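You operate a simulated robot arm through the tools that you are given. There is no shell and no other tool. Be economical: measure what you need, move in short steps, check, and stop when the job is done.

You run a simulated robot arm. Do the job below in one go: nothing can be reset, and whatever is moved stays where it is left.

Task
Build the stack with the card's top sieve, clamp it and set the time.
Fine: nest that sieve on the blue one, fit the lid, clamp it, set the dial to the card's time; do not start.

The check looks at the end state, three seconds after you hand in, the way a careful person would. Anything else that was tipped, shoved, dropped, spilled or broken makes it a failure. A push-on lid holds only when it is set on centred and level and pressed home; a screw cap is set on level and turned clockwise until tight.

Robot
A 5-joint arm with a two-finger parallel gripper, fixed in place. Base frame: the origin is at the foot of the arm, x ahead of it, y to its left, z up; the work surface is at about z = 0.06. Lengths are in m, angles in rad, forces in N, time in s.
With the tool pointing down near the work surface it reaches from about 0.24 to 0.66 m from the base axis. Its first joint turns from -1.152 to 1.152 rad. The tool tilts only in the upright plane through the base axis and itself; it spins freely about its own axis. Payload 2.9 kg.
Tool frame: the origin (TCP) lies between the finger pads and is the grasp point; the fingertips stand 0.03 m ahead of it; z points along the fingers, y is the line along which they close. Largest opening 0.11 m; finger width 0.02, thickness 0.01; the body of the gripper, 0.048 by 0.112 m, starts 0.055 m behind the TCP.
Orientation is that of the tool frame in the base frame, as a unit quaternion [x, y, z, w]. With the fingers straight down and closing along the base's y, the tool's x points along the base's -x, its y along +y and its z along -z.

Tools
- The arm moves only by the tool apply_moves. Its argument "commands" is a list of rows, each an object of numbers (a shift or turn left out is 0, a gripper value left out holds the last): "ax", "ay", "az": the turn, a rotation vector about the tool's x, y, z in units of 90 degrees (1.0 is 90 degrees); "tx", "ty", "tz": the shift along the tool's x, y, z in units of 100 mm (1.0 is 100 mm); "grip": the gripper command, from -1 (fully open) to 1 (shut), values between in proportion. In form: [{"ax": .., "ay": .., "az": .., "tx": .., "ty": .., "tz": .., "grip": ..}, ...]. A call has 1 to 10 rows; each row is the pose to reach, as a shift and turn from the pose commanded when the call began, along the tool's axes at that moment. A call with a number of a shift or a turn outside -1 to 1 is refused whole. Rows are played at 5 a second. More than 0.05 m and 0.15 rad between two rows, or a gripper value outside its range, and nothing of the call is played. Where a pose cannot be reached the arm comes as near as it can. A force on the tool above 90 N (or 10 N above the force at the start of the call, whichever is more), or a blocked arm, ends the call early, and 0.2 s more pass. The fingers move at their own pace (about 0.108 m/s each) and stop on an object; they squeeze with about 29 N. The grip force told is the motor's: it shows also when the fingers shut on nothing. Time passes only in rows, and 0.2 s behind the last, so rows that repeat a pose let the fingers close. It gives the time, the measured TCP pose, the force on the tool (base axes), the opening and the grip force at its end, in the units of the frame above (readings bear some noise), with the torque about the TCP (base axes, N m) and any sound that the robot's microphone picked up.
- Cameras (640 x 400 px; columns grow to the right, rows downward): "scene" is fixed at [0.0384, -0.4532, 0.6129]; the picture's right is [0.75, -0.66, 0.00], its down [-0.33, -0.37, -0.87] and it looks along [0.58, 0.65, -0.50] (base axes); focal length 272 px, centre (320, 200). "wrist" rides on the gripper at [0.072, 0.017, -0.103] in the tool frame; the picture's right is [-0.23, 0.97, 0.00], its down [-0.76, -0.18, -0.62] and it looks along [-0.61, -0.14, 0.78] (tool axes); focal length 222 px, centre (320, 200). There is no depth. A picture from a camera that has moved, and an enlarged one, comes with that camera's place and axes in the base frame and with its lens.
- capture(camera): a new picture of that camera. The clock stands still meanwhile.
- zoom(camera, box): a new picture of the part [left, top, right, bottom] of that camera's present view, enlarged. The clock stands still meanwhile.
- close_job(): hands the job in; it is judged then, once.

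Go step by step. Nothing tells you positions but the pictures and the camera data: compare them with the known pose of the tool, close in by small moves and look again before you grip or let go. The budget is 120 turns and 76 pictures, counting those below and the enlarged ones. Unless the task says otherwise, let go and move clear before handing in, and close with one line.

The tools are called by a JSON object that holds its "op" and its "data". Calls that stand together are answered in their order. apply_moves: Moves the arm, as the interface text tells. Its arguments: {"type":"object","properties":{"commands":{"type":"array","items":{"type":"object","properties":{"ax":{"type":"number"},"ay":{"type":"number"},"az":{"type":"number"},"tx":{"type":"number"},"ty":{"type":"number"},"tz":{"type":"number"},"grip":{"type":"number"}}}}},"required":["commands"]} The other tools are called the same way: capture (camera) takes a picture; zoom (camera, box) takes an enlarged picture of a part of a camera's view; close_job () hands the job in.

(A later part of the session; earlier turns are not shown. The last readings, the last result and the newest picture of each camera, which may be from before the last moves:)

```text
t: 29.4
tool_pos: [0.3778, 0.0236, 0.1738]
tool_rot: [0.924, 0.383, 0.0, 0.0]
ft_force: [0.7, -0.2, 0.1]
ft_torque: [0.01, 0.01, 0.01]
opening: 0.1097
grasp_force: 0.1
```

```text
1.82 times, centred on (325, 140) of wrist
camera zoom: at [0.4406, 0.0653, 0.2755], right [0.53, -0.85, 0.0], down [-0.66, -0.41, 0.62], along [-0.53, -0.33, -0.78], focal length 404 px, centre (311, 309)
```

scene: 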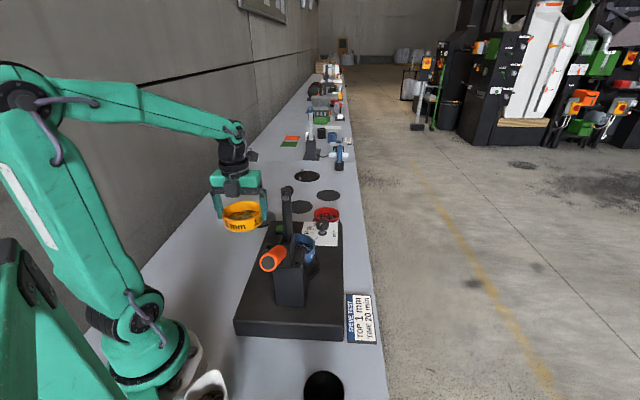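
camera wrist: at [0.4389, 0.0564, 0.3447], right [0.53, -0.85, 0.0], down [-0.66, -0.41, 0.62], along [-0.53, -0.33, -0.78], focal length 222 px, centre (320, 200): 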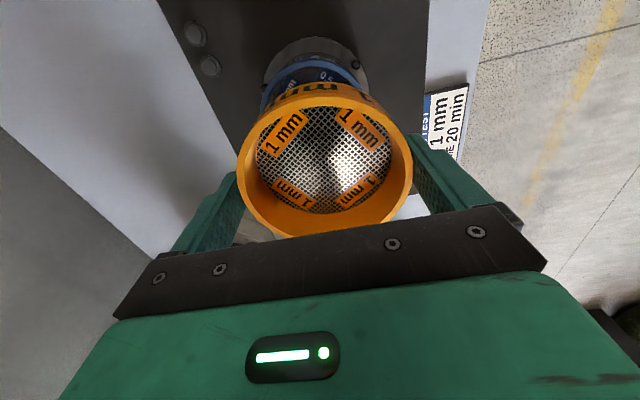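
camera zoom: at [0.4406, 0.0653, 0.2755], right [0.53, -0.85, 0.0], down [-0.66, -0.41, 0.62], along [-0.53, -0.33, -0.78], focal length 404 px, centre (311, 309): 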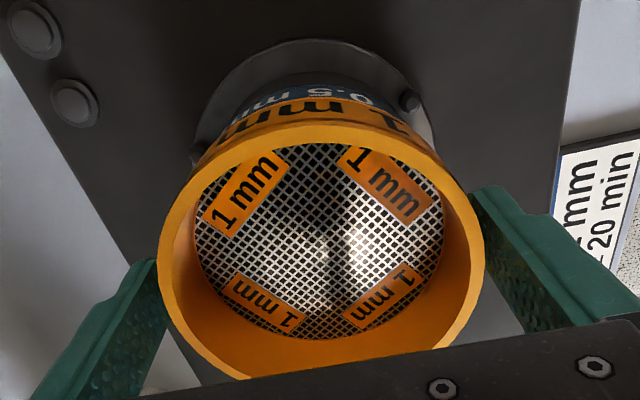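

The sieve stays put. Lifting straight up and checking the nesting.

{"op": "apply_moves", "data": {"commands": [{"tz": -0.1}, {"tz": -0.4}, {"tz": -0.8}, {"tz": -1.0}, {"tz": -1.0}]}}

{"op": "zoom", "data": {"camera": "wrist", "box": [240, 20, 400, 180]}}

{"op": "zoom", "data": {"camera": "scene", "box": [270, 200, 350, 260]}}

```text
t: 30.6
tool_pos: [0.3777, 0.0248, 0.2729]
tool_rot: [0.924, 0.383, 0.0, 0.0]
ft_force: [-0.6, -0.2, -0.4]
ft_torque: [-0.01, -0.01, 0.01]
opening: 0.1101
grasp_force: 0.0
```

```text
2.50 times, centred on (320, 100) of wrist
camera zoom: at [0.4405, 0.0653, 0.3753], right [0.53, -0.85, 0.0], down [-0.66, -0.41, 0.62], along [-0.53, -0.33, -0.78], focal length 555 px, centre (320, 450)
```

zoom: 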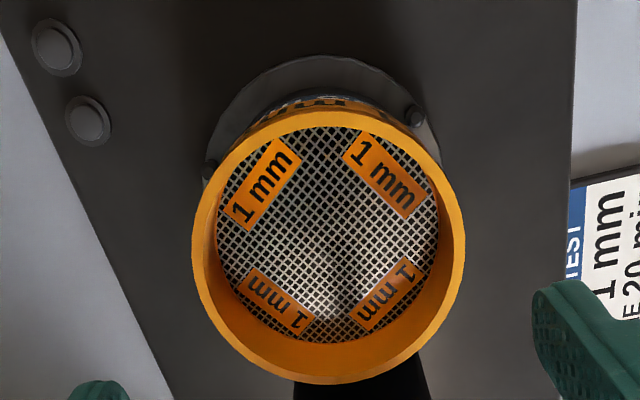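

```text
6.67 times, centred on (310, 230) of scene
camera zoom: at [0.0384, -0.4532, 0.6129], right [0.75, -0.66, 0.0], down [-0.33, -0.37, -0.87], along [0.58, 0.65, -0.5], focal length 1815 px, centre (387, 0)
```

zoom: 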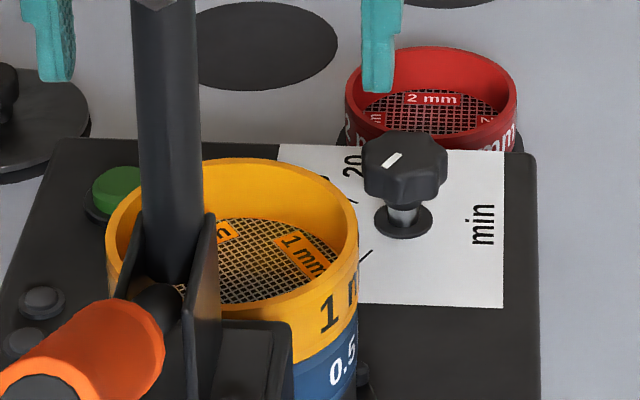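

Yellow sits flush and level on blue. Next the lid, near (0.47, 0.39); moving over it, spinning back so the joint stays in range.

{"op": "apply_moves", "data": {"commands": [{"tx": 0.3, "ty": -0.15, "az": -0.08}, {"tx": 0.6, "ty": -0.3, "az": -0.16}, {"tx": 0.8, "ty": -0.45, "az": -0.24}, {"tx": 1.0, "ty": -0.6, "az": -0.32}, {"tx": 1.0, "ty": -0.6, "az": -0.4}, {"tx": 1.0, "ty": -0.6, "az": -0.48}, {"tx": 1.0, "ty": -0.6, "az": -0.5}]}}

{"op": "apply_moves", "data": {"commands": [{"tx": 0.4, "ty": 0.1}, {"tx": 0.8, "ty": 0.25}, {"tx": 1.0, "ty": 0.4}, {"tx": 1.0, "ty": 0.4}]}}

{"op": "apply_moves", "data": {"commands": [{"tx": 0.4, "ty": 0.1}, {"tx": 0.8, "ty": 0.15}, {"tx": 1.0, "ty": 0.2}, {"tx": 1.0, "ty": 0.2}]}}

{"op": "capture", "data": {"camera": "wrist"}}

```text
t: 32.2
tool_pos: [0.4067, 0.1383, 0.2726]
tool_rot: [0.707, 0.707, 0.0, 0.0]
ft_force: [0.5, 0.5, 0.2]
ft_torque: [0.01, -0.03, -0.01]
opening: 0.1101
grasp_force: 0.0
```

```text
t: 33.2
tool_pos: [0.4457, 0.2394, 0.2738]
tool_rot: [0.707, 0.707, 0.0, 0.0]
ft_force: [-0.1, -0.6, 0.6]
ft_torque: [0.03, 0.01, -0.03]
opening: 0.11
grasp_force: 0.1
```

```text
t: 34.2
tool_pos: [0.4665, 0.3374, 0.2727]
tool_rot: [0.707, 0.707, 0.0, 0.0]
ft_force: [0.9, -0.8, 0.0]
ft_torque: [0.0, 0.02, 0.01]
opening: 0.1099
grasp_force: 0.1
```

```text
30 pictures are left
camera wrist: at [0.4819, 0.4116, 0.3756], right [0.97, -0.23, 0.0], down [-0.18, -0.76, 0.62], along [-0.14, -0.61, -0.78], focal length 222 px, centre (320, 200)
```

wrist: 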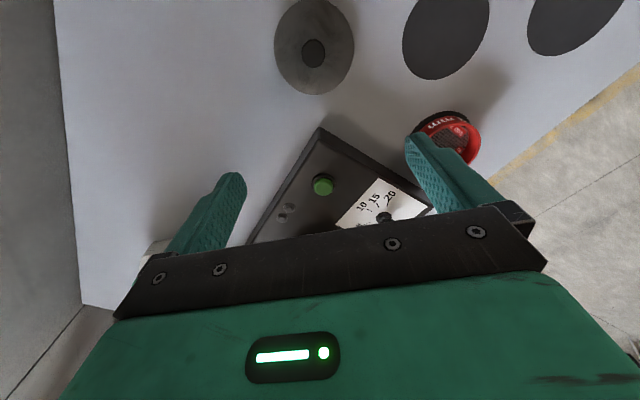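

The lid's knob is near (0.467, 0.385). Moving over it and down for a closer look.

{"op": "apply_moves", "data": {"commands": [{"tx": 0.24, "tz": 0.3}, {"tx": 0.47, "tz": 0.6}, {"tx": 0.47, "tz": 0.95}, {"tx": 0.47, "tz": 1.0}]}}

{"op": "apply_moves", "data": {"commands": [{"tz": 0.3}, {"tz": 0.5}, {"tz": 0.5}]}}

{"op": "capture", "data": {"camera": "wrist"}}

{"op": "zoom", "data": {"camera": "scene", "box": [220, 160, 320, 240]}}

```text
t: 35.2
tool_pos: [0.4656, 0.3851, 0.1743]
tool_rot: [0.707, 0.707, 0.0, 0.0]
ft_force: [-0.4, -0.1, 0.4]
ft_torque: [-0.01, 0.01, -0.02]
opening: 0.1102
grasp_force: 0.1
```

```text
t: 36.0
tool_pos: [0.4669, 0.3853, 0.1226]
tool_rot: [0.707, 0.707, 0.0, 0.001]
ft_force: [-0.2, -0.3, 0.1]
ft_torque: [-0.01, -0.03, 0.02]
opening: 0.1097
grasp_force: 0.1
```

```text
29 pictures are left
camera wrist: at [0.4827, 0.4584, 0.2254], right [0.97, -0.23, 0.0], down [-0.18, -0.76, 0.62], along [-0.14, -0.61, -0.78], focal length 222 px, centre (320, 200)
```

wrist: 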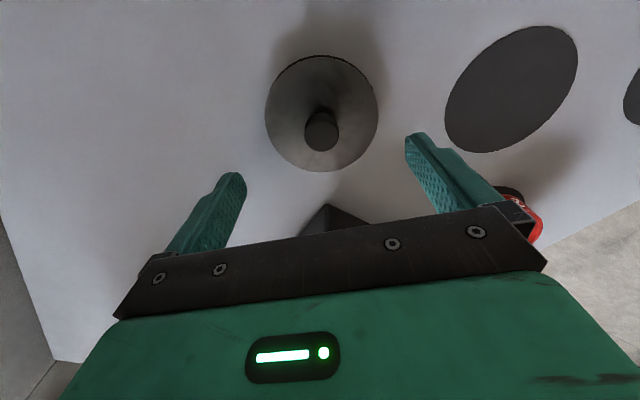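

```text
5.00 times, centred on (270, 200) of scene
camera zoom: at [0.0384, -0.4532, 0.6129], right [0.75, -0.66, 0.0], down [-0.33, -0.37, -0.87], along [0.58, 0.65, -0.5], focal length 1361 px, centre (570, 200)
```

zoom: 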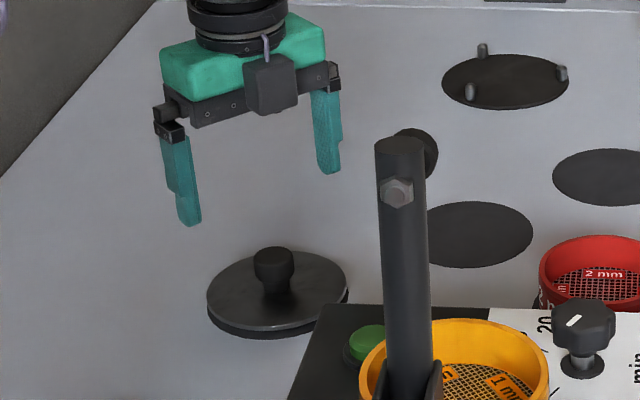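

Knob is well centred between the fingers. Descending to grip height.

{"op": "apply_moves", "data": {"commands": [{"tx": 0.015, "ty": -0.01, "tz": 0.3}, {"tx": 0.015, "ty": -0.01, "tz": 0.5}, {"tx": 0.015, "ty": -0.01, "tz": 0.65}, {"tx": 0.015, "ty": -0.01, "tz": 0.72}]}}

{"op": "capture", "data": {"camera": "wrist"}}

{"op": "zoom", "data": {"camera": "scene", "box": [230, 180, 310, 240]}}

```text
t: 37.0
tool_pos: [0.4653, 0.387, 0.0506]
tool_rot: [0.707, 0.707, 0.0, 0.0]
ft_force: [-0.1, 0.3, 1.0]
ft_torque: [-0.02, -0.02, 0.01]
opening: 0.11
grasp_force: 0.1
```

```text
27 pictures are left
camera wrist: at [0.4818, 0.4602, 0.1534], right [0.97, -0.23, 0.0], down [-0.18, -0.76, 0.62], along [-0.14, -0.61, -0.78], focal length 222 px, centre (320, 200)
```

wrist: 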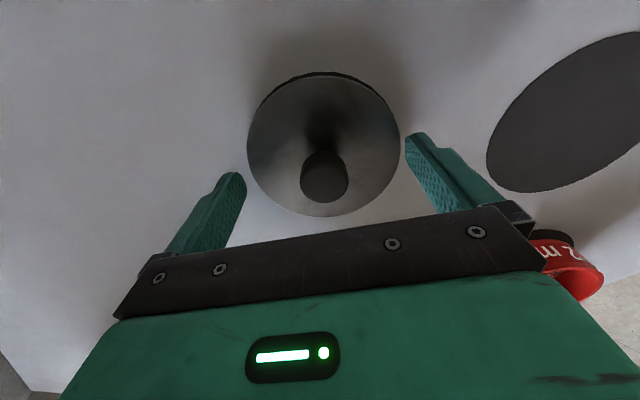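

```text
6.67 times, centred on (270, 210) of scene
camera zoom: at [0.0384, -0.4532, 0.6129], right [0.75, -0.66, 0.0], down [-0.33, -0.37, -0.87], along [0.58, 0.65, -0.5], focal length 1815 px, centre (653, 133)
```

zoom: 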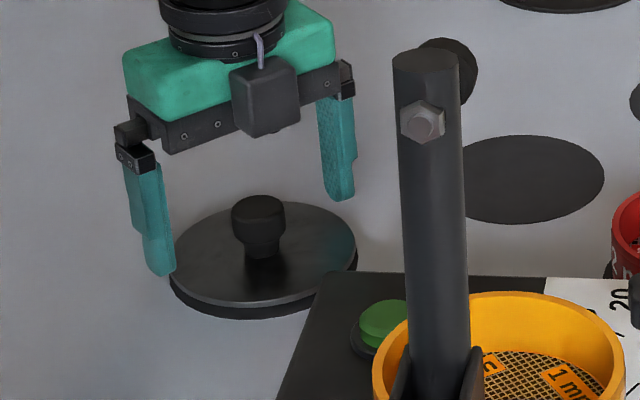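

The tips are near the level of the lid's disc, so I'll raise 9 mm before closing on the knob, and shift 3 mm to centre on it.

{"op": "apply_moves", "data": {"commands": [{"tx": 0.0, "tz": -0.09}, {"tx": 0.03, "tz": -0.09}, {"tx": 0.03, "tz": -0.09, "grip": 0.2}, {"tx": 0.03, "tz": -0.09, "grip": 0.2}, {"tx": 0.03, "tz": -0.09, "grip": 1}, {"tx": 0.03, "tz": -0.09, "grip": 1}, {"tx": 0.03, "tz": -0.09, "grip": 1}]}}

{"op": "zoom", "data": {"camera": "scene", "box": [230, 180, 310, 240]}}

{"op": "capture", "data": {"camera": "wrist"}}

```text
t: 38.6
tool_pos: [0.4641, 0.3886, 0.0605]
tool_rot: [0.707, 0.707, 0.0, 0.0]
ft_force: [0.4, 0.7, 0.7]
ft_torque: [-0.01, -0.01, 0.01]
opening: 0.029
grasp_force: 28.9
```

```text
6.67 times, centred on (270, 210) of scene
camera zoom: at [0.0384, -0.4532, 0.6129], right [0.75, -0.66, 0.0], down [-0.33, -0.37, -0.87], along [0.58, 0.65, -0.5], focal length 1815 px, centre (653, 133)
```

zoom: 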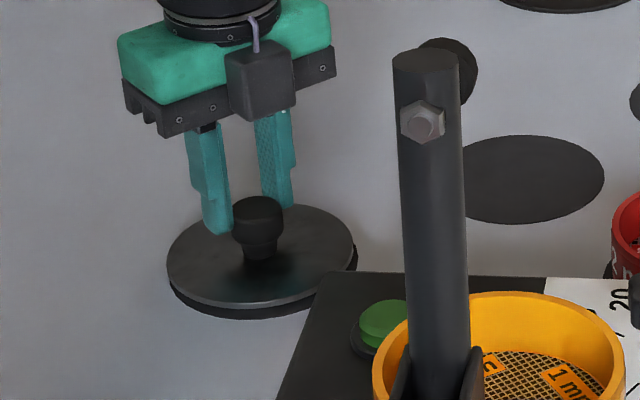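

```text
24 pictures are left
camera wrist: at [0.4818, 0.4632, 0.1625], right [0.97, -0.23, 0.0], down [-0.18, -0.76, 0.62], along [-0.14, -0.61, -0.78], focal length 222 px, centre (320, 200)
```

wrist: 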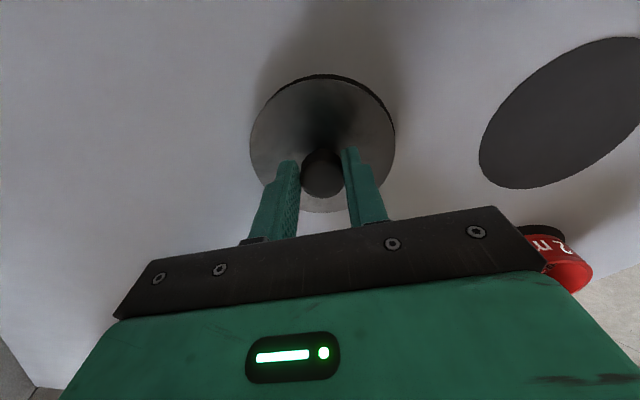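

Knob gripped (opening 0.029). Lifting and checking that it hangs level.

{"op": "apply_moves", "data": {"commands": [{"tz": -0.1}, {"tz": -0.4}, {"tz": -0.8}, {"tz": -1.0}]}}

{"op": "apply_moves", "data": {"commands": [{"tz": -0.4}, {"tz": -0.8}, {"tz": -1.0}, {"tz": -1.0}]}}

{"op": "capture", "data": {"camera": "wrist"}}

{"op": "zoom", "data": {"camera": "scene", "box": [210, 120, 310, 200]}}

```text
t: 39.6
tool_pos: [0.4651, 0.3891, 0.1605]
tool_rot: [0.708, 0.707, 0.0, -0.001]
ft_force: [0.7, -0.1, -0.3]
ft_torque: [0.02, -0.02, 0.0]
opening: 0.0289
grasp_force: 29.1
```

```text
t: 40.6
tool_pos: [0.4642, 0.3894, 0.2607]
tool_rot: [0.707, 0.707, 0.0, 0.0]
ft_force: [0.7, 0.3, -0.3]
ft_torque: [0.02, -0.01, 0.01]
opening: 0.0292
grasp_force: 28.7
```

```text
23 pictures are left
camera wrist: at [0.4815, 0.4633, 0.3625], right [0.97, -0.23, 0.0], down [-0.18, -0.76, 0.62], along [-0.14, -0.61, -0.78], focal length 222 px, centre (320, 200)
```

wrist: 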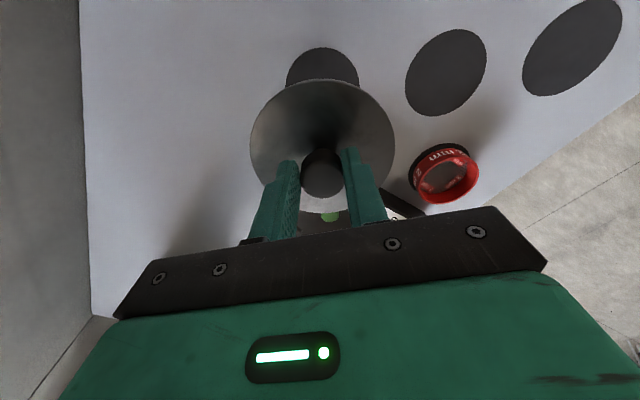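

```text
5.00 times, centred on (260, 160) of scene
camera zoom: at [0.0384, -0.4531, 0.6129], right [0.75, -0.66, 0.0], down [-0.33, -0.37, -0.87], along [0.58, 0.65, -0.5], focal length 1361 px, centre (620, 400)
```

zoom: 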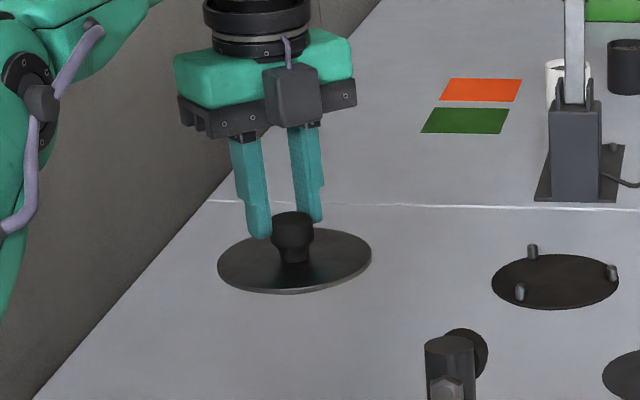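

The lid hangs level and centred in the grip. Carrying it toward the stack.

{"op": "apply_moves", "data": {"commands": [{"tx": -0.3, "ty": -0.06}, {"tx": -0.6, "ty": -0.12}, {"tx": -0.9, "ty": -0.18}, {"tx": -1.0, "ty": -0.2}]}}

{"op": "apply_moves", "data": {"commands": [{"tx": -0.3, "ty": -0.08}, {"tx": -0.6, "ty": -0.16}, {"tx": -0.9, "ty": -0.24}, {"tx": -1.0, "ty": -0.25}]}}

{"op": "apply_moves", "data": {"commands": [{"tx": -0.15, "ty": -0.05, "az": 0.08}, {"tx": -0.3, "ty": -0.1, "az": 0.16}, {"tx": -0.45, "ty": -0.15, "az": 0.24}, {"tx": -0.6, "ty": -0.2, "az": 0.32}, {"tx": -0.75, "ty": -0.25, "az": 0.4}, {"tx": -0.9, "ty": -0.3, "az": 0.48}, {"tx": -1.0, "ty": -0.3, "az": 0.5}, {"tx": -1.0, "ty": -0.3, "az": 0.5}]}}

```text
t: 41.6
tool_pos: [0.4429, 0.2904, 0.2596]
tool_rot: [0.708, 0.707, -0.001, 0.0]
ft_force: [-0.5, 0.9, -1.8]
ft_torque: [-0.01, 0.0, -0.01]
opening: 0.0288
grasp_force: 29.4
```

```text
t: 42.6
tool_pos: [0.4188, 0.1898, 0.2615]
tool_rot: [0.708, 0.707, 0.0, 0.0]
ft_force: [-0.3, 0.7, -0.3]
ft_torque: [0.07, 0.01, 0.01]
opening: 0.0289
grasp_force: 29.5
```

```text
t: 44.4
tool_pos: [0.39, 0.0885, 0.2599]
tool_rot: [0.925, 0.381, 0.0, 0.0]
ft_force: [-0.2, 0.0, -1.7]
ft_torque: [-0.02, 0.01, -0.01]
opening: 0.029
grasp_force: 28.9
```

{"op": "apply_moves", "data": {"commands": [{"tx": -0.28, "ty": 0.18}, {"tx": -0.568, "ty": 0.37}, {"tx": -0.568, "ty": 0.37, "tz": 0.25}, {"tx": -0.568, "ty": 0.37, "tz": 0.25}]}}

{"op": "zoom", "data": {"camera": "wrist", "box": [230, 50, 410, 230]}}

{"op": "zoom", "data": {"camera": "scene", "box": [270, 200, 350, 260]}}

```text
t: 45.4
tool_pos: [0.3774, 0.0235, 0.236]
tool_rot: [0.924, 0.383, 0.0, 0.0]
ft_force: [-0.6, 0.1, -1.8]
ft_torque: [0.05, -0.05, 0.02]
opening: 0.029
grasp_force: 28.8
```

```text
2.22 times, centred on (320, 140) of wrist
camera zoom: at [0.4395, 0.0635, 0.3384], right [0.53, -0.85, 0.0], down [-0.66, -0.41, 0.62], along [-0.53, -0.33, -0.78], focal length 494 px, centre (320, 333)
```

zoom: 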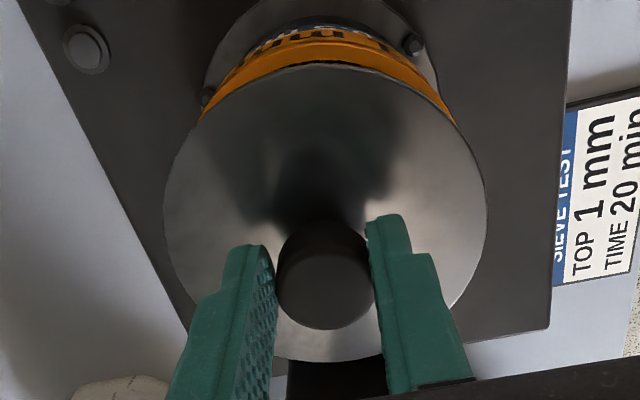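

```text
6.67 times, centred on (310, 230) of scene
camera zoom: at [0.0384, -0.4532, 0.6129], right [0.75, -0.66, 0.0], down [-0.33, -0.37, -0.87], along [0.58, 0.65, -0.5], focal length 1815 px, centre (387, 0)
```

zoom: 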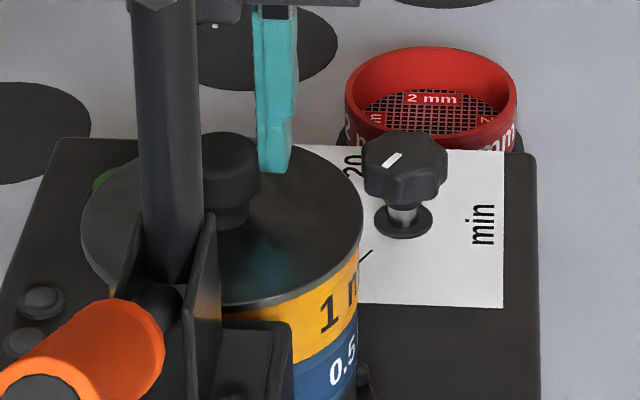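

The lid appears about 4–5 mm toward the clamp and 2 mm left. Correcting, lowering a little, and rechecking.

{"op": "apply_moves", "data": {"commands": [{"tx": 0.045, "ty": 0.022}, {"tx": 0.045, "ty": 0.022, "tz": 0.1}, {"tx": 0.045, "ty": 0.022, "tz": 0.1}]}}

{"op": "zoom", "data": {"camera": "wrist", "box": [240, 50, 400, 130]}}

{"op": "zoom", "data": {"camera": "scene", "box": [270, 200, 350, 260]}}

```text
t: 46.2
tool_pos: [0.3805, 0.0238, 0.2273]
tool_rot: [0.924, 0.382, 0.001, 0.0]
ft_force: [-3.5, 0.4, 13.7]
ft_torque: [-0.17, 0.47, -0.02]
opening: 0.0286
grasp_force: 29.1
```

```text
4.00 times, centred on (320, 90) of wrist
camera zoom: at [0.4438, 0.0654, 0.3293], right [0.53, -0.85, 0.0], down [-0.67, -0.41, 0.62], along [-0.53, -0.33, -0.78], focal length 888 px, centre (320, 640)
```

zoom: 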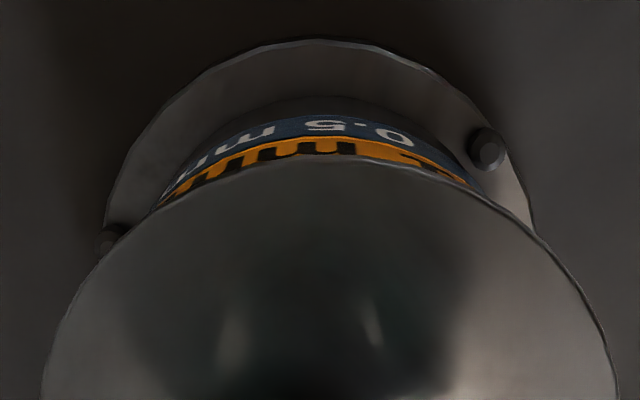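

```text
6.67 times, centred on (310, 230) of scene
camera zoom: at [0.0384, -0.4532, 0.6129], right [0.75, -0.66, 0.0], down [-0.33, -0.37, -0.87], along [0.58, 0.65, -0.5], focal length 1815 px, centre (387, 0)
```

zoom: 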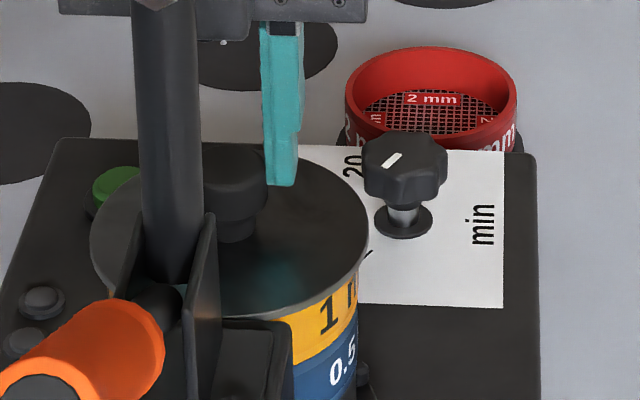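

Touching at 0.227 on the clamp side, as with yellow before; the lid still needs about 2 mm more. Lifting 4 mm, shifting, and lowering again.

{"op": "apply_moves", "data": {"commands": [{"tz": -0.05}, {"tz": -0.05, "tx": 0.02}, {"tz": -0.02, "tx": 0.02}, {"tz": -0.005, "tx": 0.02}, {"tz": -0.005, "tx": 0.02}]}}

```text
t: 47.4
tool_pos: [0.3823, 0.0272, 0.2276]
tool_rot: [0.924, 0.383, 0.001, 0.0]
ft_force: [-1.9, 0.7, 9.4]
ft_torque: [-0.03, 0.19, -0.02]
opening: 0.0289
grasp_force: 28.8
```

Contact is now nearly central. Pressing further in small steps.

{"op": "apply_moves", "data": {"commands": [{"tz": 0.01}, {"tz": 0.02}, {"tz": 0.03}, {"tz": 0.03}]}}

```text
t: 48.4
tool_pos: [0.3826, 0.0277, 0.2242]
tool_rot: [0.924, 0.383, 0.003, 0.001]
ft_force: [-2.7, 3.5, 30.9]
ft_torque: [0.03, 0.16, -0.02]
opening: 0.0289
grasp_force: 29.2
```

{"op": "zoom", "data": {"camera": "wrist", "box": [240, 50, 400, 130]}}

{"op": "zoom", "data": {"camera": "scene", "box": [285, 215, 335, 260]}}

```text
4.00 times, centred on (320, 90) of wrist
camera zoom: at [0.4452, 0.0669, 0.3267], right [0.53, -0.85, 0.0], down [-0.67, -0.41, 0.62], along [-0.53, -0.33, -0.78], focal length 888 px, centre (320, 640)
```

zoom: 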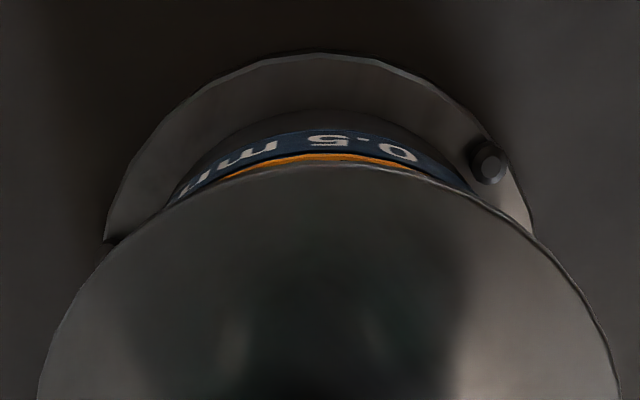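

```text
8.89 times, centred on (310, 238) of scene
camera zoom: at [0.0383, -0.4532, 0.6129], right [0.75, -0.66, 0.0], down [-0.33, -0.37, -0.87], along [0.58, 0.65, -0.5], focal length 2420 px, centre (409, -133)
```

zoom: 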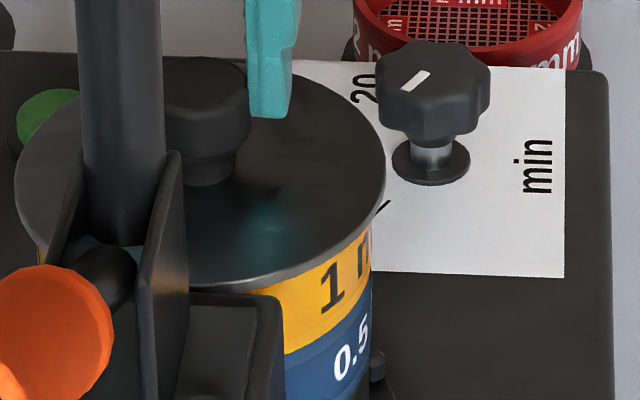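

{"op": "apply_moves", "data": {"commands": [{"tz": 0.01}, {"tz": 0.02}, {"tz": 0.03}, {"tz": 0.03}]}}

```text
t: 49.4
tool_pos: [0.3821, 0.027, 0.2212]
tool_rot: [0.924, 0.382, 0.001, 0.0]
ft_force: [-3.7, 2.7, 32.1]
ft_torque: [-0.11, 0.18, -0.03]
opening: 0.0288
grasp_force: 28.7
```

Force is flat while moving, so the knob is probably slipping in the grip. I'll back off, release, and look, then press the knob from above.

{"op": "apply_moves", "data": {"commands": [{"tz": -0.03}, {"tz": -0.03}, {"tz": -0.03, "grip": 0.3}, {"tz": -0.03, "grip": 0.0}, {"tz": -0.03, "grip": 0.0}, {"tz": -0.2, "grip": 0.0}, {"tz": -0.5, "grip": 0.0}, {"tz": -0.7, "grip": 0.0}, {"tz": -0.7, "grip": 0.0}]}}

{"op": "zoom", "data": {"camera": "scene", "box": [275, 200, 345, 260]}}

{"op": "zoom", "data": {"camera": "wrist", "box": [230, 30, 410, 190]}}

```text
t: 51.4
tool_pos: [0.3819, 0.0247, 0.2904]
tool_rot: [0.924, 0.382, 0.001, 0.0]
ft_force: [0.4, -0.1, 1.0]
ft_torque: [0.01, 0.0, -0.01]
opening: 0.055
grasp_force: 0.0
```

```text
6.67 times, centred on (310, 230) of scene
camera zoom: at [0.0384, -0.4532, 0.6129], right [0.75, -0.66, 0.0], down [-0.33, -0.37, -0.87], along [0.58, 0.65, -0.5], focal length 1815 px, centre (387, 0)
```

zoom: 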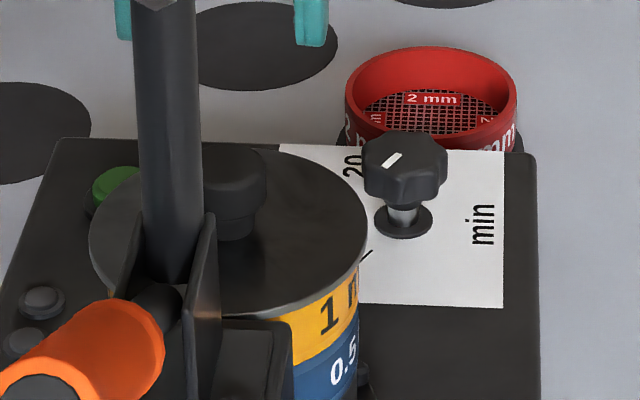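

```text
2.50 times, centred on (320, 110) of wrist
camera zoom: at [0.4446, 0.066, 0.3926], right [0.53, -0.85, 0.0], down [-0.66, -0.41, 0.62], along [-0.53, -0.33, -0.78], focal length 555 px, centre (320, 425)
```

zoom: 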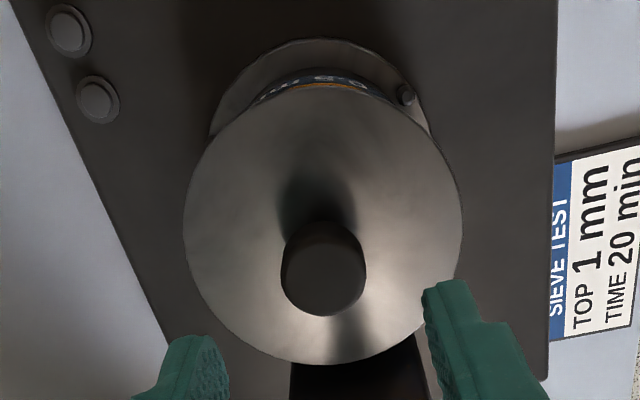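

The lid sits level. Closing the fingers and pressing down on the knob's centre.

{"op": "apply_moves", "data": {"commands": [{"tx": -0.07, "grip": 1}, {"tx": -0.07, "grip": 1}, {"tx": -0.07, "tz": 0.2, "grip": 1}, {"tx": -0.07, "tz": 0.4, "grip": 1}, {"tx": -0.07, "tz": 0.45, "grip": 1}]}}

{"op": "capture", "data": {"camera": "wrist"}}

```text
t: 52.6
tool_pos: [0.3777, 0.0216, 0.2448]
tool_rot: [0.924, 0.383, 0.0, 0.0]
ft_force: [-0.2, 0.8, -0.1]
ft_torque: [0.02, -0.01, -0.02]
opening: 0.0
grasp_force: 29.1
```

```text
13 pictures are left
camera wrist: at [0.4403, 0.062, 0.3472], right [0.53, -0.85, 0.0], down [-0.66, -0.41, 0.62], along [-0.53, -0.33, -0.78], focal length 222 px, centre (320, 200)
```

wrist: 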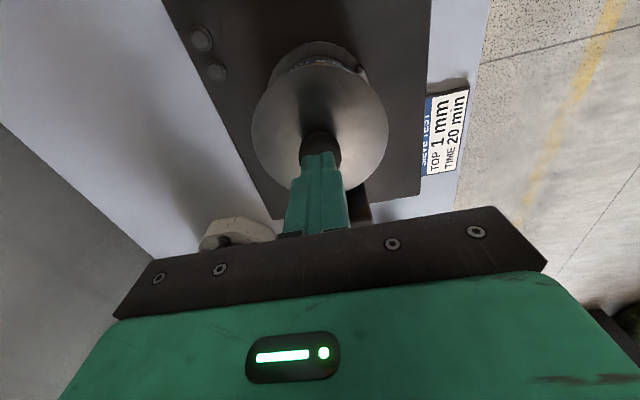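

Fingers are over the knob. Pressing down in small steps.

{"op": "apply_moves", "data": {"commands": [{"tz": 0.03}, {"tz": 0.06}, {"tz": 0.09}, {"tz": 0.12}, {"tz": 0.14}]}}

```text
t: 53.8
tool_pos: [0.379, 0.0222, 0.2385]
tool_rot: [0.924, 0.382, 0.006, 0.002]
ft_force: [-25.6, -2.9, 78.8]
ft_torque: [-0.36, 1.11, -0.05]
opening: 0.0
grasp_force: 29.3
```

Stiff stop at 79 N. Releasing the load and inspecting the seam closely.

{"op": "apply_moves", "data": {"commands": [{"tz": -0.1}, {"tz": -0.3}, {"tz": -0.5}, {"tz": -0.5}]}}

{"op": "zoom", "data": {"camera": "scene", "box": [290, 218, 334, 262]}}

```text
t: 54.8
tool_pos: [0.3772, 0.0206, 0.2809]
tool_rot: [0.924, 0.382, 0.001, 0.001]
ft_force: [-0.6, 0.3, -0.6]
ft_torque: [0.0, 0.01, -0.01]
opening: 0.0001
grasp_force: 29.3
```

```text
9.09 times, centred on (312, 240) of scene
camera zoom: at [0.0384, -0.4532, 0.6129], right [0.75, -0.66, 0.0], down [-0.33, -0.37, -0.87], along [0.58, 0.65, -0.5], focal length 2475 px, centre (393, -164)
```

zoom: 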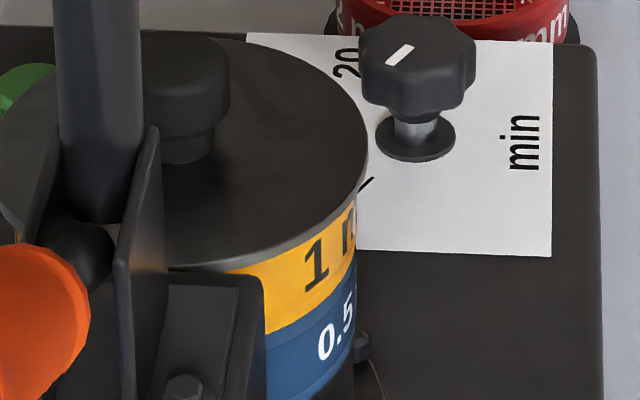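

The lid is down past the yellow rim and seated firmly. Next the dial: stem near (0.535, 0.09), pointer at "off"; I'll spin the wrist first so that there's room for the clockwise turn.

{"op": "apply_moves", "data": {"commands": [{"tx": 0.1, "ty": 0.04, "az": -0.09}, {"tx": 0.2, "ty": 0.08, "az": -0.18}, {"tx": 0.3, "ty": 0.12, "az": -0.27}, {"tx": 0.4, "ty": 0.16, "az": -0.36}, {"tx": 0.5, "ty": 0.2, "az": -0.45}, {"tx": 0.6, "ty": 0.24, "az": -0.54}, {"tx": 0.7, "ty": 0.28, "az": -0.63}, {"tx": 0.8, "ty": 0.32, "az": -0.72}, {"tx": 0.9, "ty": 0.36, "az": -0.81}, {"tx": 1.0, "ty": 0.4, "az": -0.9}]}}

{"op": "apply_moves", "data": {"commands": [{"tx": -0.03, "ty": 0.12, "az": -0.09, "grip": 0}, {"tx": -0.06, "ty": 0.24, "az": -0.18, "grip": 0}, {"tx": -0.09, "ty": 0.36, "az": -0.27, "grip": 0}, {"tx": -0.12, "ty": 0.5, "az": -0.36, "tz": 0.2, "grip": 0}, {"tx": -0.145, "ty": 0.6, "az": -0.45, "tz": 0.4, "grip": 0}, {"tx": -0.145, "ty": 0.686, "az": -0.54, "tz": 0.6, "grip": 0}, {"tx": -0.145, "ty": 0.686, "az": -0.54, "tz": 0.8, "grip": 0}, {"tx": -0.145, "ty": 0.686, "az": -0.54, "tz": 0.8, "grip": 0}]}}

{"op": "zoom", "data": {"camera": "wrist", "box": [200, 20, 440, 240]}}

```text
t: 57.0
tool_pos: [0.4765, 0.0639, 0.2816]
tool_rot: [0.453, 0.892, 0.001, 0.0]
ft_force: [-0.2, 0.4, 0.9]
ft_torque: [0.0, -0.04, -0.03]
opening: 0.0
grasp_force: 29.1
```

```text
t: 58.8
tool_pos: [0.5406, 0.0937, 0.2013]
tool_rot: [0.046, 0.999, 0.0, 0.0]
ft_force: [-0.3, 0.8, 0.2]
ft_torque: [0.0, -0.01, 0.03]
opening: 0.0551
grasp_force: 0.0
```

```text
1.82 times, centred on (320, 130) of wrist
camera zoom: at [0.4695, 0.1177, 0.3026], right [0.32, 0.95, 0.0], down [0.74, -0.25, 0.62], along [0.59, -0.2, -0.78], focal length 404 px, centre (320, 327)
```

zoom: 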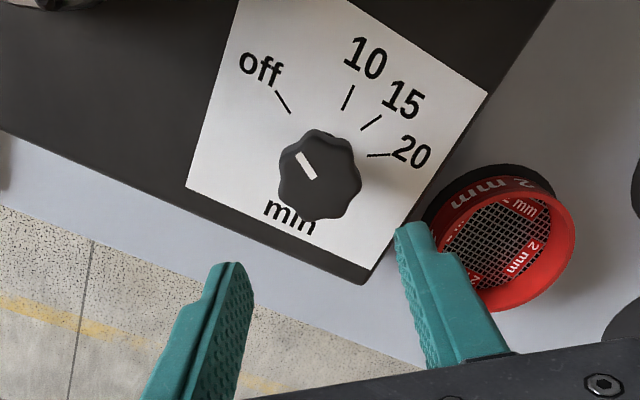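

The dial reads clearly: ticks are 30° per 5 min, pointer at "off" (~194°), "20" at ~76°, centre near (0.535, 0.093). Aligning and descending around the knob.

{"op": "apply_moves", "data": {"commands": [{"tx": 0.06, "ty": -0.01, "grip": -0.2}, {"tx": 0.06, "ty": -0.01, "tz": 0.3}, {"tx": 0.06, "ty": -0.01, "tz": 0.6}, {"tx": 0.06, "ty": -0.01, "tz": 0.8}, {"tx": 0.06, "ty": -0.01, "tz": 0.9}, {"tx": 0.06, "ty": -0.01, "tz": 0.93}]}}

{"op": "zoom", "data": {"camera": "scene", "box": [270, 170, 370, 250]}}

```text
t: 60.2
tool_pos: [0.5331, 0.0915, 0.1076]
tool_rot: [0.047, 0.999, 0.0, -0.001]
ft_force: [-0.8, 0.3, -0.4]
ft_torque: [0.0, -0.01, 0.01]
opening: 0.0659
grasp_force: 0.1
```

```text
5.00 times, centred on (320, 210) of scene
camera zoom: at [0.0384, -0.4532, 0.6129], right [0.75, -0.66, 0.0], down [-0.33, -0.37, -0.87], along [0.58, 0.65, -0.5], focal length 1361 px, centre (320, 150)
```

zoom: 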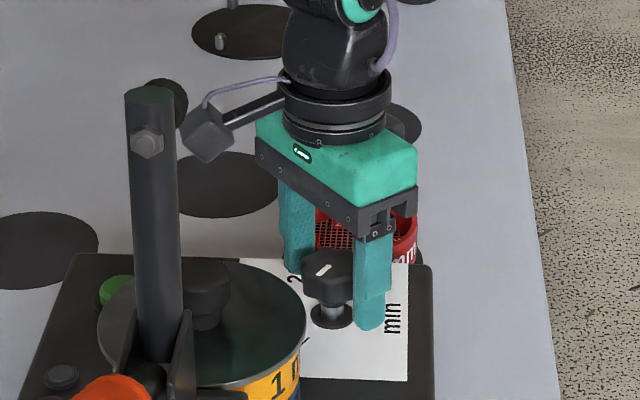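

Fingers straddle the knob well. Closing.

{"op": "apply_moves", "data": {"commands": [{"grip": 0.2}, {"grip": 1}, {"grip": 1}, {"grip": 1}]}}

```text
t: 61.2
tool_pos: [0.5356, 0.0932, 0.1081]
tool_rot: [0.046, 0.999, 0.0, 0.001]
ft_force: [6.3, 30.7, -10.3]
ft_torque: [-0.12, -0.67, 0.07]
opening: 0.0421
grasp_force: 44.8
```

The knob is a little toward +y; relieving the side load.

{"op": "apply_moves", "data": {"commands": [{"ty": 0.01}, {"ty": 0.02, "tx": -0.005}, {"ty": 0.02, "tx": -0.005}]}}

```text
t: 62.0
tool_pos: [0.5337, 0.094, 0.1079]
tool_rot: [0.047, 0.999, 0.0, -0.001]
ft_force: [-2.3, 20.1, -6.4]
ft_torque: [0.47, -1.11, 0.01]
opening: 0.0418
grasp_force: 45.1
```

{"op": "apply_moves", "data": {"commands": [{"ty": 0.02}, {"ty": 0.035}, {"ty": 0.035}]}}

```text
t: 62.8
tool_pos: [0.534, 0.0944, 0.1081]
tool_rot: [0.051, 0.999, 0.0, -0.003]
ft_force: [-15.7, -26.4, 2.7]
ft_torque: [0.14, -0.75, -0.05]
opening: 0.042
grasp_force: 45.1
```

{"op": "apply_moves", "data": {"commands": [{"ty": -0.01, "tx": 0.006}, {"ty": -0.018, "tx": 0.01}, {"ty": -0.018, "tx": 0.01}]}}

```text
t: 63.6
tool_pos: [0.5339, 0.093, 0.1089]
tool_rot: [0.048, 0.999, 0.0, -0.001]
ft_force: [0.2, -25.6, -2.2]
ft_torque: [-0.51, 1.17, -0.01]
opening: 0.0418
grasp_force: 45.0
```

Friction holds the load; reopening and re-closing at this position to settle.

{"op": "apply_moves", "data": {"commands": [{"grip": 0}, {"grip": 0}, {"grip": 0.2}, {"grip": 1}, {"grip": 1}, {"grip": 1}]}}

```text
t: 65.0
tool_pos: [0.5342, 0.0938, 0.1084]
tool_rot: [0.049, 0.999, 0.0, 0.0]
ft_force: [0.6, -23.2, 4.8]
ft_torque: [0.1, 0.27, -0.03]
opening: 0.0415
grasp_force: 45.0
```

{"op": "apply_moves", "data": {"commands": [{"grip": 0}, {"grip": 0, "ty": -0.016}, {"grip": 0.2, "ty": -0.016}, {"grip": 1, "ty": -0.016}, {"grip": 1, "ty": -0.016}, {"grip": 1, "ty": -0.016}]}}

```text
t: 66.4
tool_pos: [0.5338, 0.0944, 0.108]
tool_rot: [0.047, 0.999, 0.001, 0.001]
ft_force: [-0.8, 3.9, -0.5]
ft_torque: [0.18, -0.17, 0.01]
opening: 0.0419
grasp_force: 44.9
```

Centred now. Turning clockwise, first half.

{"op": "apply_moves", "data": {"commands": [{"az": 0.08}, {"az": 0.16}, {"az": 0.24}, {"az": 0.32}, {"az": 0.4}, {"az": 0.48}, {"az": 0.56}, {"az": 0.64}, {"az": 0.64}]}}

```text
t: 68.4
tool_pos: [0.5359, 0.0943, 0.1071]
tool_rot: [0.524, 0.852, 0.002, 0.002]
ft_force: [30.3, 18.5, -16.7]
ft_torque: [0.34, 1.07, -0.03]
opening: 0.0412
grasp_force: 44.7
```

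Side load along the closing line; re-gripping 2.5 mm over, then finishing the turn.

{"op": "apply_moves", "data": {"commands": [{"grip": 0}, {"grip": 0, "ty": 0.025}, {"grip": 0.2, "ty": 0.025}, {"grip": 1, "ty": 0.025}, {"grip": 1, "ty": 0.025}, {"grip": 1, "ty": 0.025}]}}

{"op": "zoom", "data": {"camera": "wrist", "box": [200, 20, 440, 240]}}

```text
t: 69.8
tool_pos: [0.5353, 0.0943, 0.1086]
tool_rot: [0.522, 0.853, 0.0, 0.0]
ft_force: [-12.3, -10.0, 5.6]
ft_torque: [0.02, -0.4, -0.02]
opening: 0.041
grasp_force: 44.6
```

```text
1.82 times, centred on (320, 130) of wrist
camera zoom: at [0.5174, 0.1679, 0.2102], right [0.97, 0.24, 0.0], down [0.19, -0.76, 0.62], along [0.15, -0.61, -0.78], focal length 404 px, centre (320, 327)
```

zoom: 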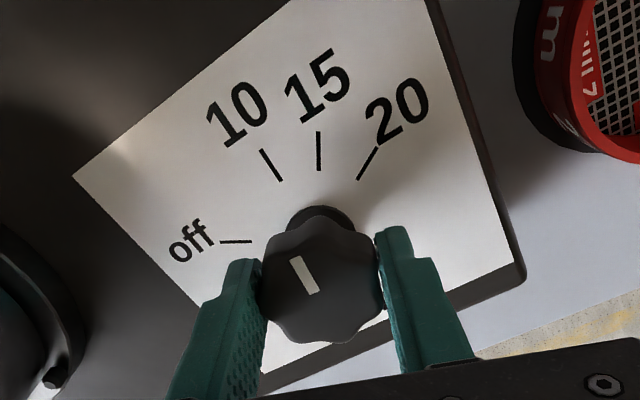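

The pointer is at "10" after 58°, as expected. Turning another ~61° to "20".

{"op": "apply_moves", "data": {"commands": [{"az": 0.08}, {"az": 0.16}, {"az": 0.24}, {"az": 0.32}, {"az": 0.4}, {"az": 0.48}, {"az": 0.56}, {"az": 0.64}, {"az": 0.675}, {"az": 0.675}]}}

{"op": "zoom", "data": {"camera": "wrist", "box": [200, 20, 440, 240]}}

```text
t: 72.0
tool_pos: [0.536, 0.0945, 0.1077]
tool_rot: [0.883, 0.47, 0.0, -0.001]
ft_force: [-6.9, -24.5, 0.2]
ft_torque: [-0.88, 0.5, 0.02]
opening: 0.0411
grasp_force: 45.3
```

```text
1.82 times, centred on (320, 130) of wrist
camera zoom: at [0.59, 0.1464, 0.21], right [0.68, -0.73, 0.0], down [-0.57, -0.53, 0.62], along [-0.46, -0.42, -0.78], focal length 404 px, centre (320, 327)
```

zoom: 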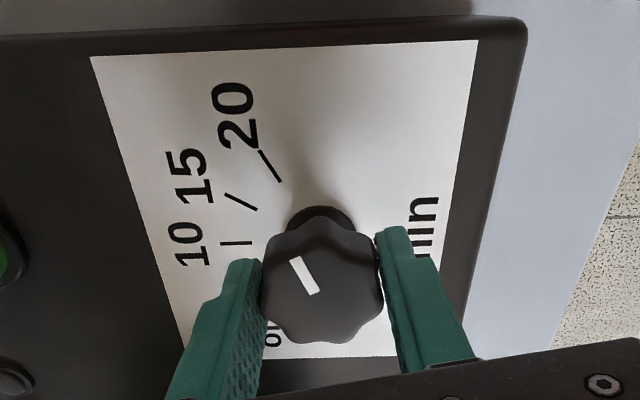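

Close to "20"; one sharper zoom to measure pointer against tick.

{"op": "zoom", "data": {"camera": "wrist", "box": [270, 75, 360, 195]}}

```text
3.33 times, centred on (315, 135) of wrist
camera zoom: at [0.59, 0.1464, 0.21], right [0.68, -0.73, 0.0], down [-0.57, -0.53, 0.62], along [-0.46, -0.42, -0.78], focal length 740 px, centre (337, 417)
```

zoom: 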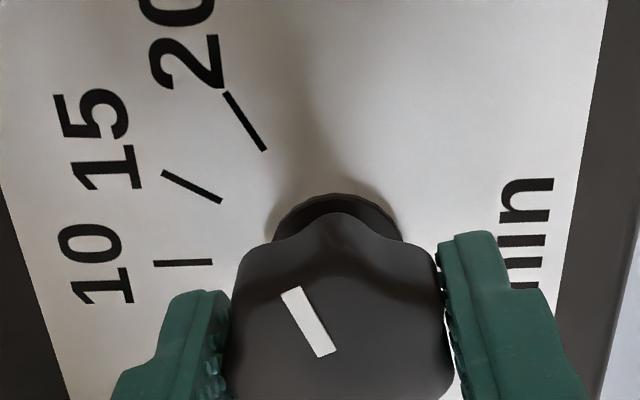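

The pointer measures about 68° against the tick's 75°, so it's overshot by about 7°. Turning back 7°.

{"op": "apply_moves", "data": {"commands": [{"az": -0.04}, {"az": -0.075}, {"az": -0.075}]}}

{"op": "apply_moves", "data": {"commands": [{"grip": 0.2}, {"grip": 0}, {"grip": 0}, {"grip": 0, "tz": -0.3}, {"grip": 0, "tz": -0.7}, {"grip": 0, "tz": -0.9}, {"grip": 0, "tz": -0.9}]}}

{"op": "zoom", "data": {"camera": "wrist", "box": [270, 40, 370, 140]}}

```text
t: 72.8
tool_pos: [0.5364, 0.0948, 0.1091]
tool_rot: [0.853, 0.522, 0.001, 0.0]
ft_force: [-11.7, -24.4, -2.7]
ft_torque: [0.15, -0.48, -0.01]
opening: 0.0413
grasp_force: 44.7
```

```text
t: 74.4
tool_pos: [0.5342, 0.0947, 0.1986]
tool_rot: [0.853, 0.522, 0.001, 0.001]
ft_force: [0.6, 0.3, -0.1]
ft_torque: [-0.01, 0.0, -0.03]
opening: 0.0548
grasp_force: 0.0
```

```text
4.00 times, centred on (320, 90) of wrist
camera zoom: at [0.5836, 0.1529, 0.3009], right [0.76, -0.64, 0.0], down [-0.5, -0.6, 0.62], along [-0.4, -0.48, -0.78], focal length 888 px, centre (320, 640)
```

zoom: 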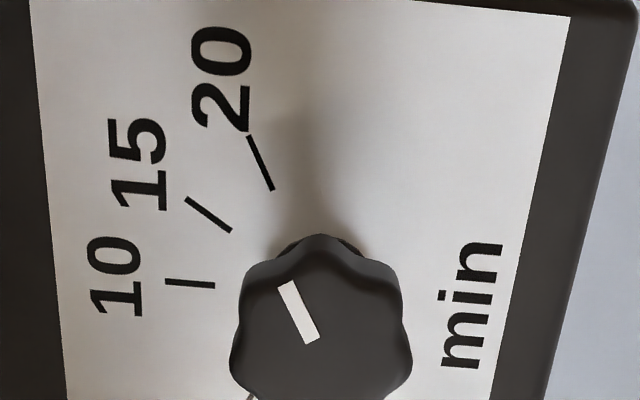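

The pointer is on "20" within 1°. Next the clamp: I'll take a side view of it before touching, by spinning the wrist round the long way and rising.

{"op": "apply_moves", "data": {"commands": [{"tz": -0.2, "az": -0.093}, {"tz": -0.4, "az": -0.186}, {"tz": -0.6, "az": -0.279, "tx": -0.1}, {"tz": -0.8, "az": -0.372, "tx": -0.2}, {"tz": -1.0, "az": -0.465, "tx": -0.35}, {"tz": -1.0, "az": -0.558, "tx": -0.5}, {"tz": -1.0, "az": -0.651, "tx": -0.65}, {"tz": -1.0, "az": -0.744, "tx": -0.85, "ty": -0.1}, {"tz": -1.0, "az": -0.837, "tx": -0.85, "ty": -0.126}, {"tz": -1.0, "az": -0.93, "tx": -0.85, "ty": -0.126}]}}

{"op": "apply_moves", "data": {"commands": [{"tz": -0.2, "az": -0.093, "ty": -0.1}, {"tz": -0.4, "az": -0.186, "ty": -0.2}, {"tz": -0.6, "az": -0.279, "ty": -0.3}, {"tz": -0.8, "az": -0.372, "ty": -0.4}, {"tz": -1.0, "az": -0.465, "ty": -0.5}, {"tz": -1.0, "az": -0.558, "ty": -0.6}, {"tz": -1.0, "az": -0.651, "ty": -0.7}, {"tz": -1.0, "az": -0.744, "ty": -0.8}, {"tz": -1.0, "az": -0.837, "ty": -0.9, "tx": 0.05}, {"tz": -1.0, "az": -0.93, "ty": -1.0, "tx": 0.06}]}}

{"op": "apply_moves", "data": {"commands": [{"tz": -0.2, "az": -0.093, "tx": 0.1}, {"tz": -0.4, "az": -0.186, "tx": 0.2}, {"tz": -0.6, "az": -0.279, "tx": 0.3}, {"tz": -0.8, "az": -0.372, "tx": 0.4}, {"tz": -1.0, "az": -0.465, "tx": 0.5}, {"tz": -1.0, "az": -0.558, "tx": 0.6}, {"tz": -1.0, "az": -0.651, "tx": 0.7}, {"tz": -1.0, "az": -0.744, "tx": 0.8}, {"tz": -1.0, "az": -0.837, "tx": 0.845}, {"tz": -1.0, "az": -0.93, "tx": 0.845}]}}

```text
t: 76.6
tool_pos: [0.4855, 0.0247, 0.2982]
tool_rot: [0.286, 0.958, 0.0, 0.0]
ft_force: [0.1, 0.5, -0.5]
ft_torque: [-0.02, 0.01, 0.03]
opening: 0.0551
grasp_force: 0.0
```

```text
t: 78.8
tool_pos: [0.4261, -0.0545, 0.3978]
tool_rot: [-0.427, 0.904, 0.0, 0.0]
ft_force: [0.2, 0.6, 0.4]
ft_torque: [0.0, 0.03, 0.0]
opening: 0.0549
grasp_force: 0.1
```

```text
t: 81.0
tool_pos: [0.3735, -0.1209, 0.4985]
tool_rot: [0.921, -0.389, 0.0, -0.001]
ft_force: [-0.3, -0.3, -0.6]
ft_torque: [0.0, -0.02, -0.01]
opening: 0.0548
grasp_force: 0.1
```

{"op": "capture", "data": {"camera": "wrist"}}

```text
5 pictures are left
camera wrist: at [0.4105, -0.183, 0.6], right [-0.86, -0.52, 0.0], down [-0.4, 0.67, 0.62], along [-0.32, 0.53, -0.78], focal length 222 px, centre (320, 200)
```

wrist: 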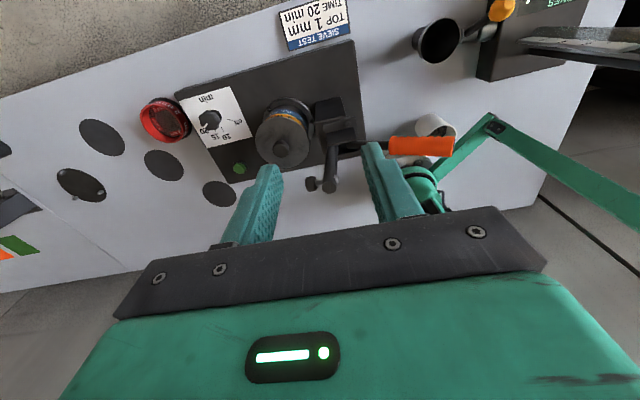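

The side view resolves the clamp: lever pivot near (0.295, -0.06, 0.225), arm up and leaning over the stack, orange handle rising back about 30° to its end at (0.19, -0.165, 0.32). I'll grip the handle sideways and swing it up and forward; first moving above it.

{"op": "apply_moves", "data": {"commands": [{"tx": -0.08, "ty": 0.12, "az": 0.085}, {"tx": -0.16, "ty": 0.24, "az": 0.17}, {"tx": -0.25, "ty": 0.36, "az": 0.25}, {"tx": -0.33, "ty": 0.48, "az": 0.33}, {"tx": -0.41, "ty": 0.6, "az": 0.42}, {"tx": -0.5, "ty": 0.7, "az": 0.5}]}}

{"op": "apply_moves", "data": {"commands": [{"tx": 0.03, "ty": 0.14, "az": 0.085}, {"tx": 0.06, "ty": 0.28, "az": 0.17}, {"tx": 0.08, "ty": 0.42, "az": 0.25}, {"tx": 0.11, "ty": 0.56, "az": 0.33}, {"tx": 0.14, "ty": 0.7, "az": 0.42}, {"tx": 0.158, "ty": 0.817, "az": 0.49}, {"tx": 0.158, "ty": 0.817, "az": 0.49}]}}

```text
t: 82.4
tool_pos: [0.2888, -0.133, 0.4982]
tool_rot: [-0.701, 0.713, -0.001, -0.001]
ft_force: [0.6, 0.1, 0.6]
ft_torque: [-0.03, 0.04, -0.01]
opening: 0.0549
grasp_force: 0.1
```

```text
t: 84.0
tool_pos: [0.2055, -0.1464, 0.4975]
tool_rot: [-0.382, 0.924, 0.0, 0.0]
ft_force: [0.1, 0.5, 0.2]
ft_torque: [0.0, -0.02, -0.01]
opening: 0.0551
grasp_force: 0.0
```

Reachable. Opening wider and descending partway, then a check picture.

{"op": "apply_moves", "data": {"commands": [{"tz": 0.3, "grip": -0.4}, {"tz": 0.6, "grip": -0.4}, {"tz": 0.9, "grip": -0.4}, {"tz": 1.0, "grip": -0.4}]}}

{"op": "capture", "data": {"camera": "wrist"}}

```text
t: 85.0
tool_pos: [0.2063, -0.1473, 0.3985]
tool_rot: [-0.382, 0.924, 0.0, 0.0]
ft_force: [-0.2, 0.1, -0.1]
ft_torque: [0.02, -0.01, -0.03]
opening: 0.0769
grasp_force: 0.1
```

```text
4 pictures are left
camera wrist: at [0.1427, -0.1858, 0.5001], right [-0.53, 0.85, 0.0], down [0.66, 0.41, 0.62], along [0.53, 0.33, -0.78], focal length 222 px, centre (320, 200)
```

wrist: 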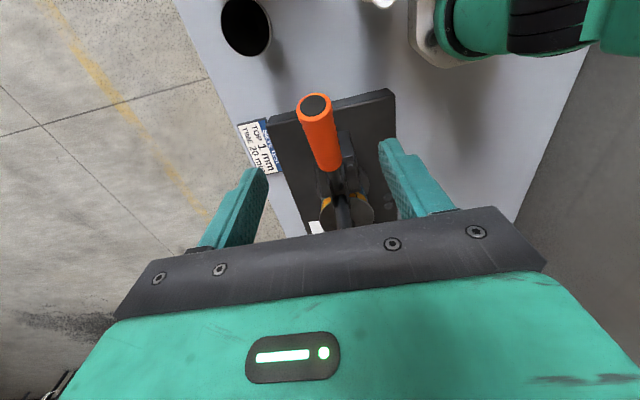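

Handle position matches the estimate and lies centred between the fingers. Descending onto it and closing.

{"op": "apply_moves", "data": {"commands": [{"tz": 0.3}, {"tz": 0.6}, {"tz": 0.8}, {"tz": 0.89}, {"tz": 0.89, "grip": 0.2}, {"tz": 0.89, "grip": 1}, {"tz": 0.89, "grip": 1}, {"tz": 0.89, "grip": 1}]}}

```text
t: 86.8
tool_pos: [0.2052, -0.1474, 0.3088]
tool_rot: [-0.382, 0.924, 0.0, 0.0]
ft_force: [5.2, -7.6, -4.7]
ft_torque: [-0.06, 0.37, 0.4]
opening: 0.0263
grasp_force: 45.0
```

Gripped (0.026). Swinging the handle up and forward along the estimated arc in small steps.

{"op": "apply_moves", "data": {"commands": [{"tx": -0.037, "tz": -0.052}, {"tx": -0.074, "tz": -0.104}, {"tx": -0.117, "tz": -0.153}, {"tx": -0.161, "tz": -0.202}, {"tx": -0.161, "tz": -0.202}]}}

```text
t: 88.0
tool_pos: [0.2161, -0.136, 0.3292]
tool_rot: [-0.382, 0.924, 0.0, 0.0]
ft_force: [1.7, -17.1, -3.2]
ft_torque: [-0.42, 0.9, 0.34]
opening: 0.0264
grasp_force: 45.3
```

{"op": "apply_moves", "data": {"commands": [{"tx": -0.095, "tz": -0.09}, {"tx": -0.197, "tz": -0.172}, {"tx": -0.302, "tz": -0.245}, {"tx": -0.415, "tz": -0.308}, {"tx": -0.415, "tz": -0.308}]}}

```text
t: 89.2
tool_pos: [0.2467, -0.1067, 0.3589]
tool_rot: [-0.382, 0.924, 0.0, -0.001]
ft_force: [5.5, -12.0, -16.7]
ft_torque: [-1.6, 0.24, -0.9]
opening: 0.0266
grasp_force: 44.8
```

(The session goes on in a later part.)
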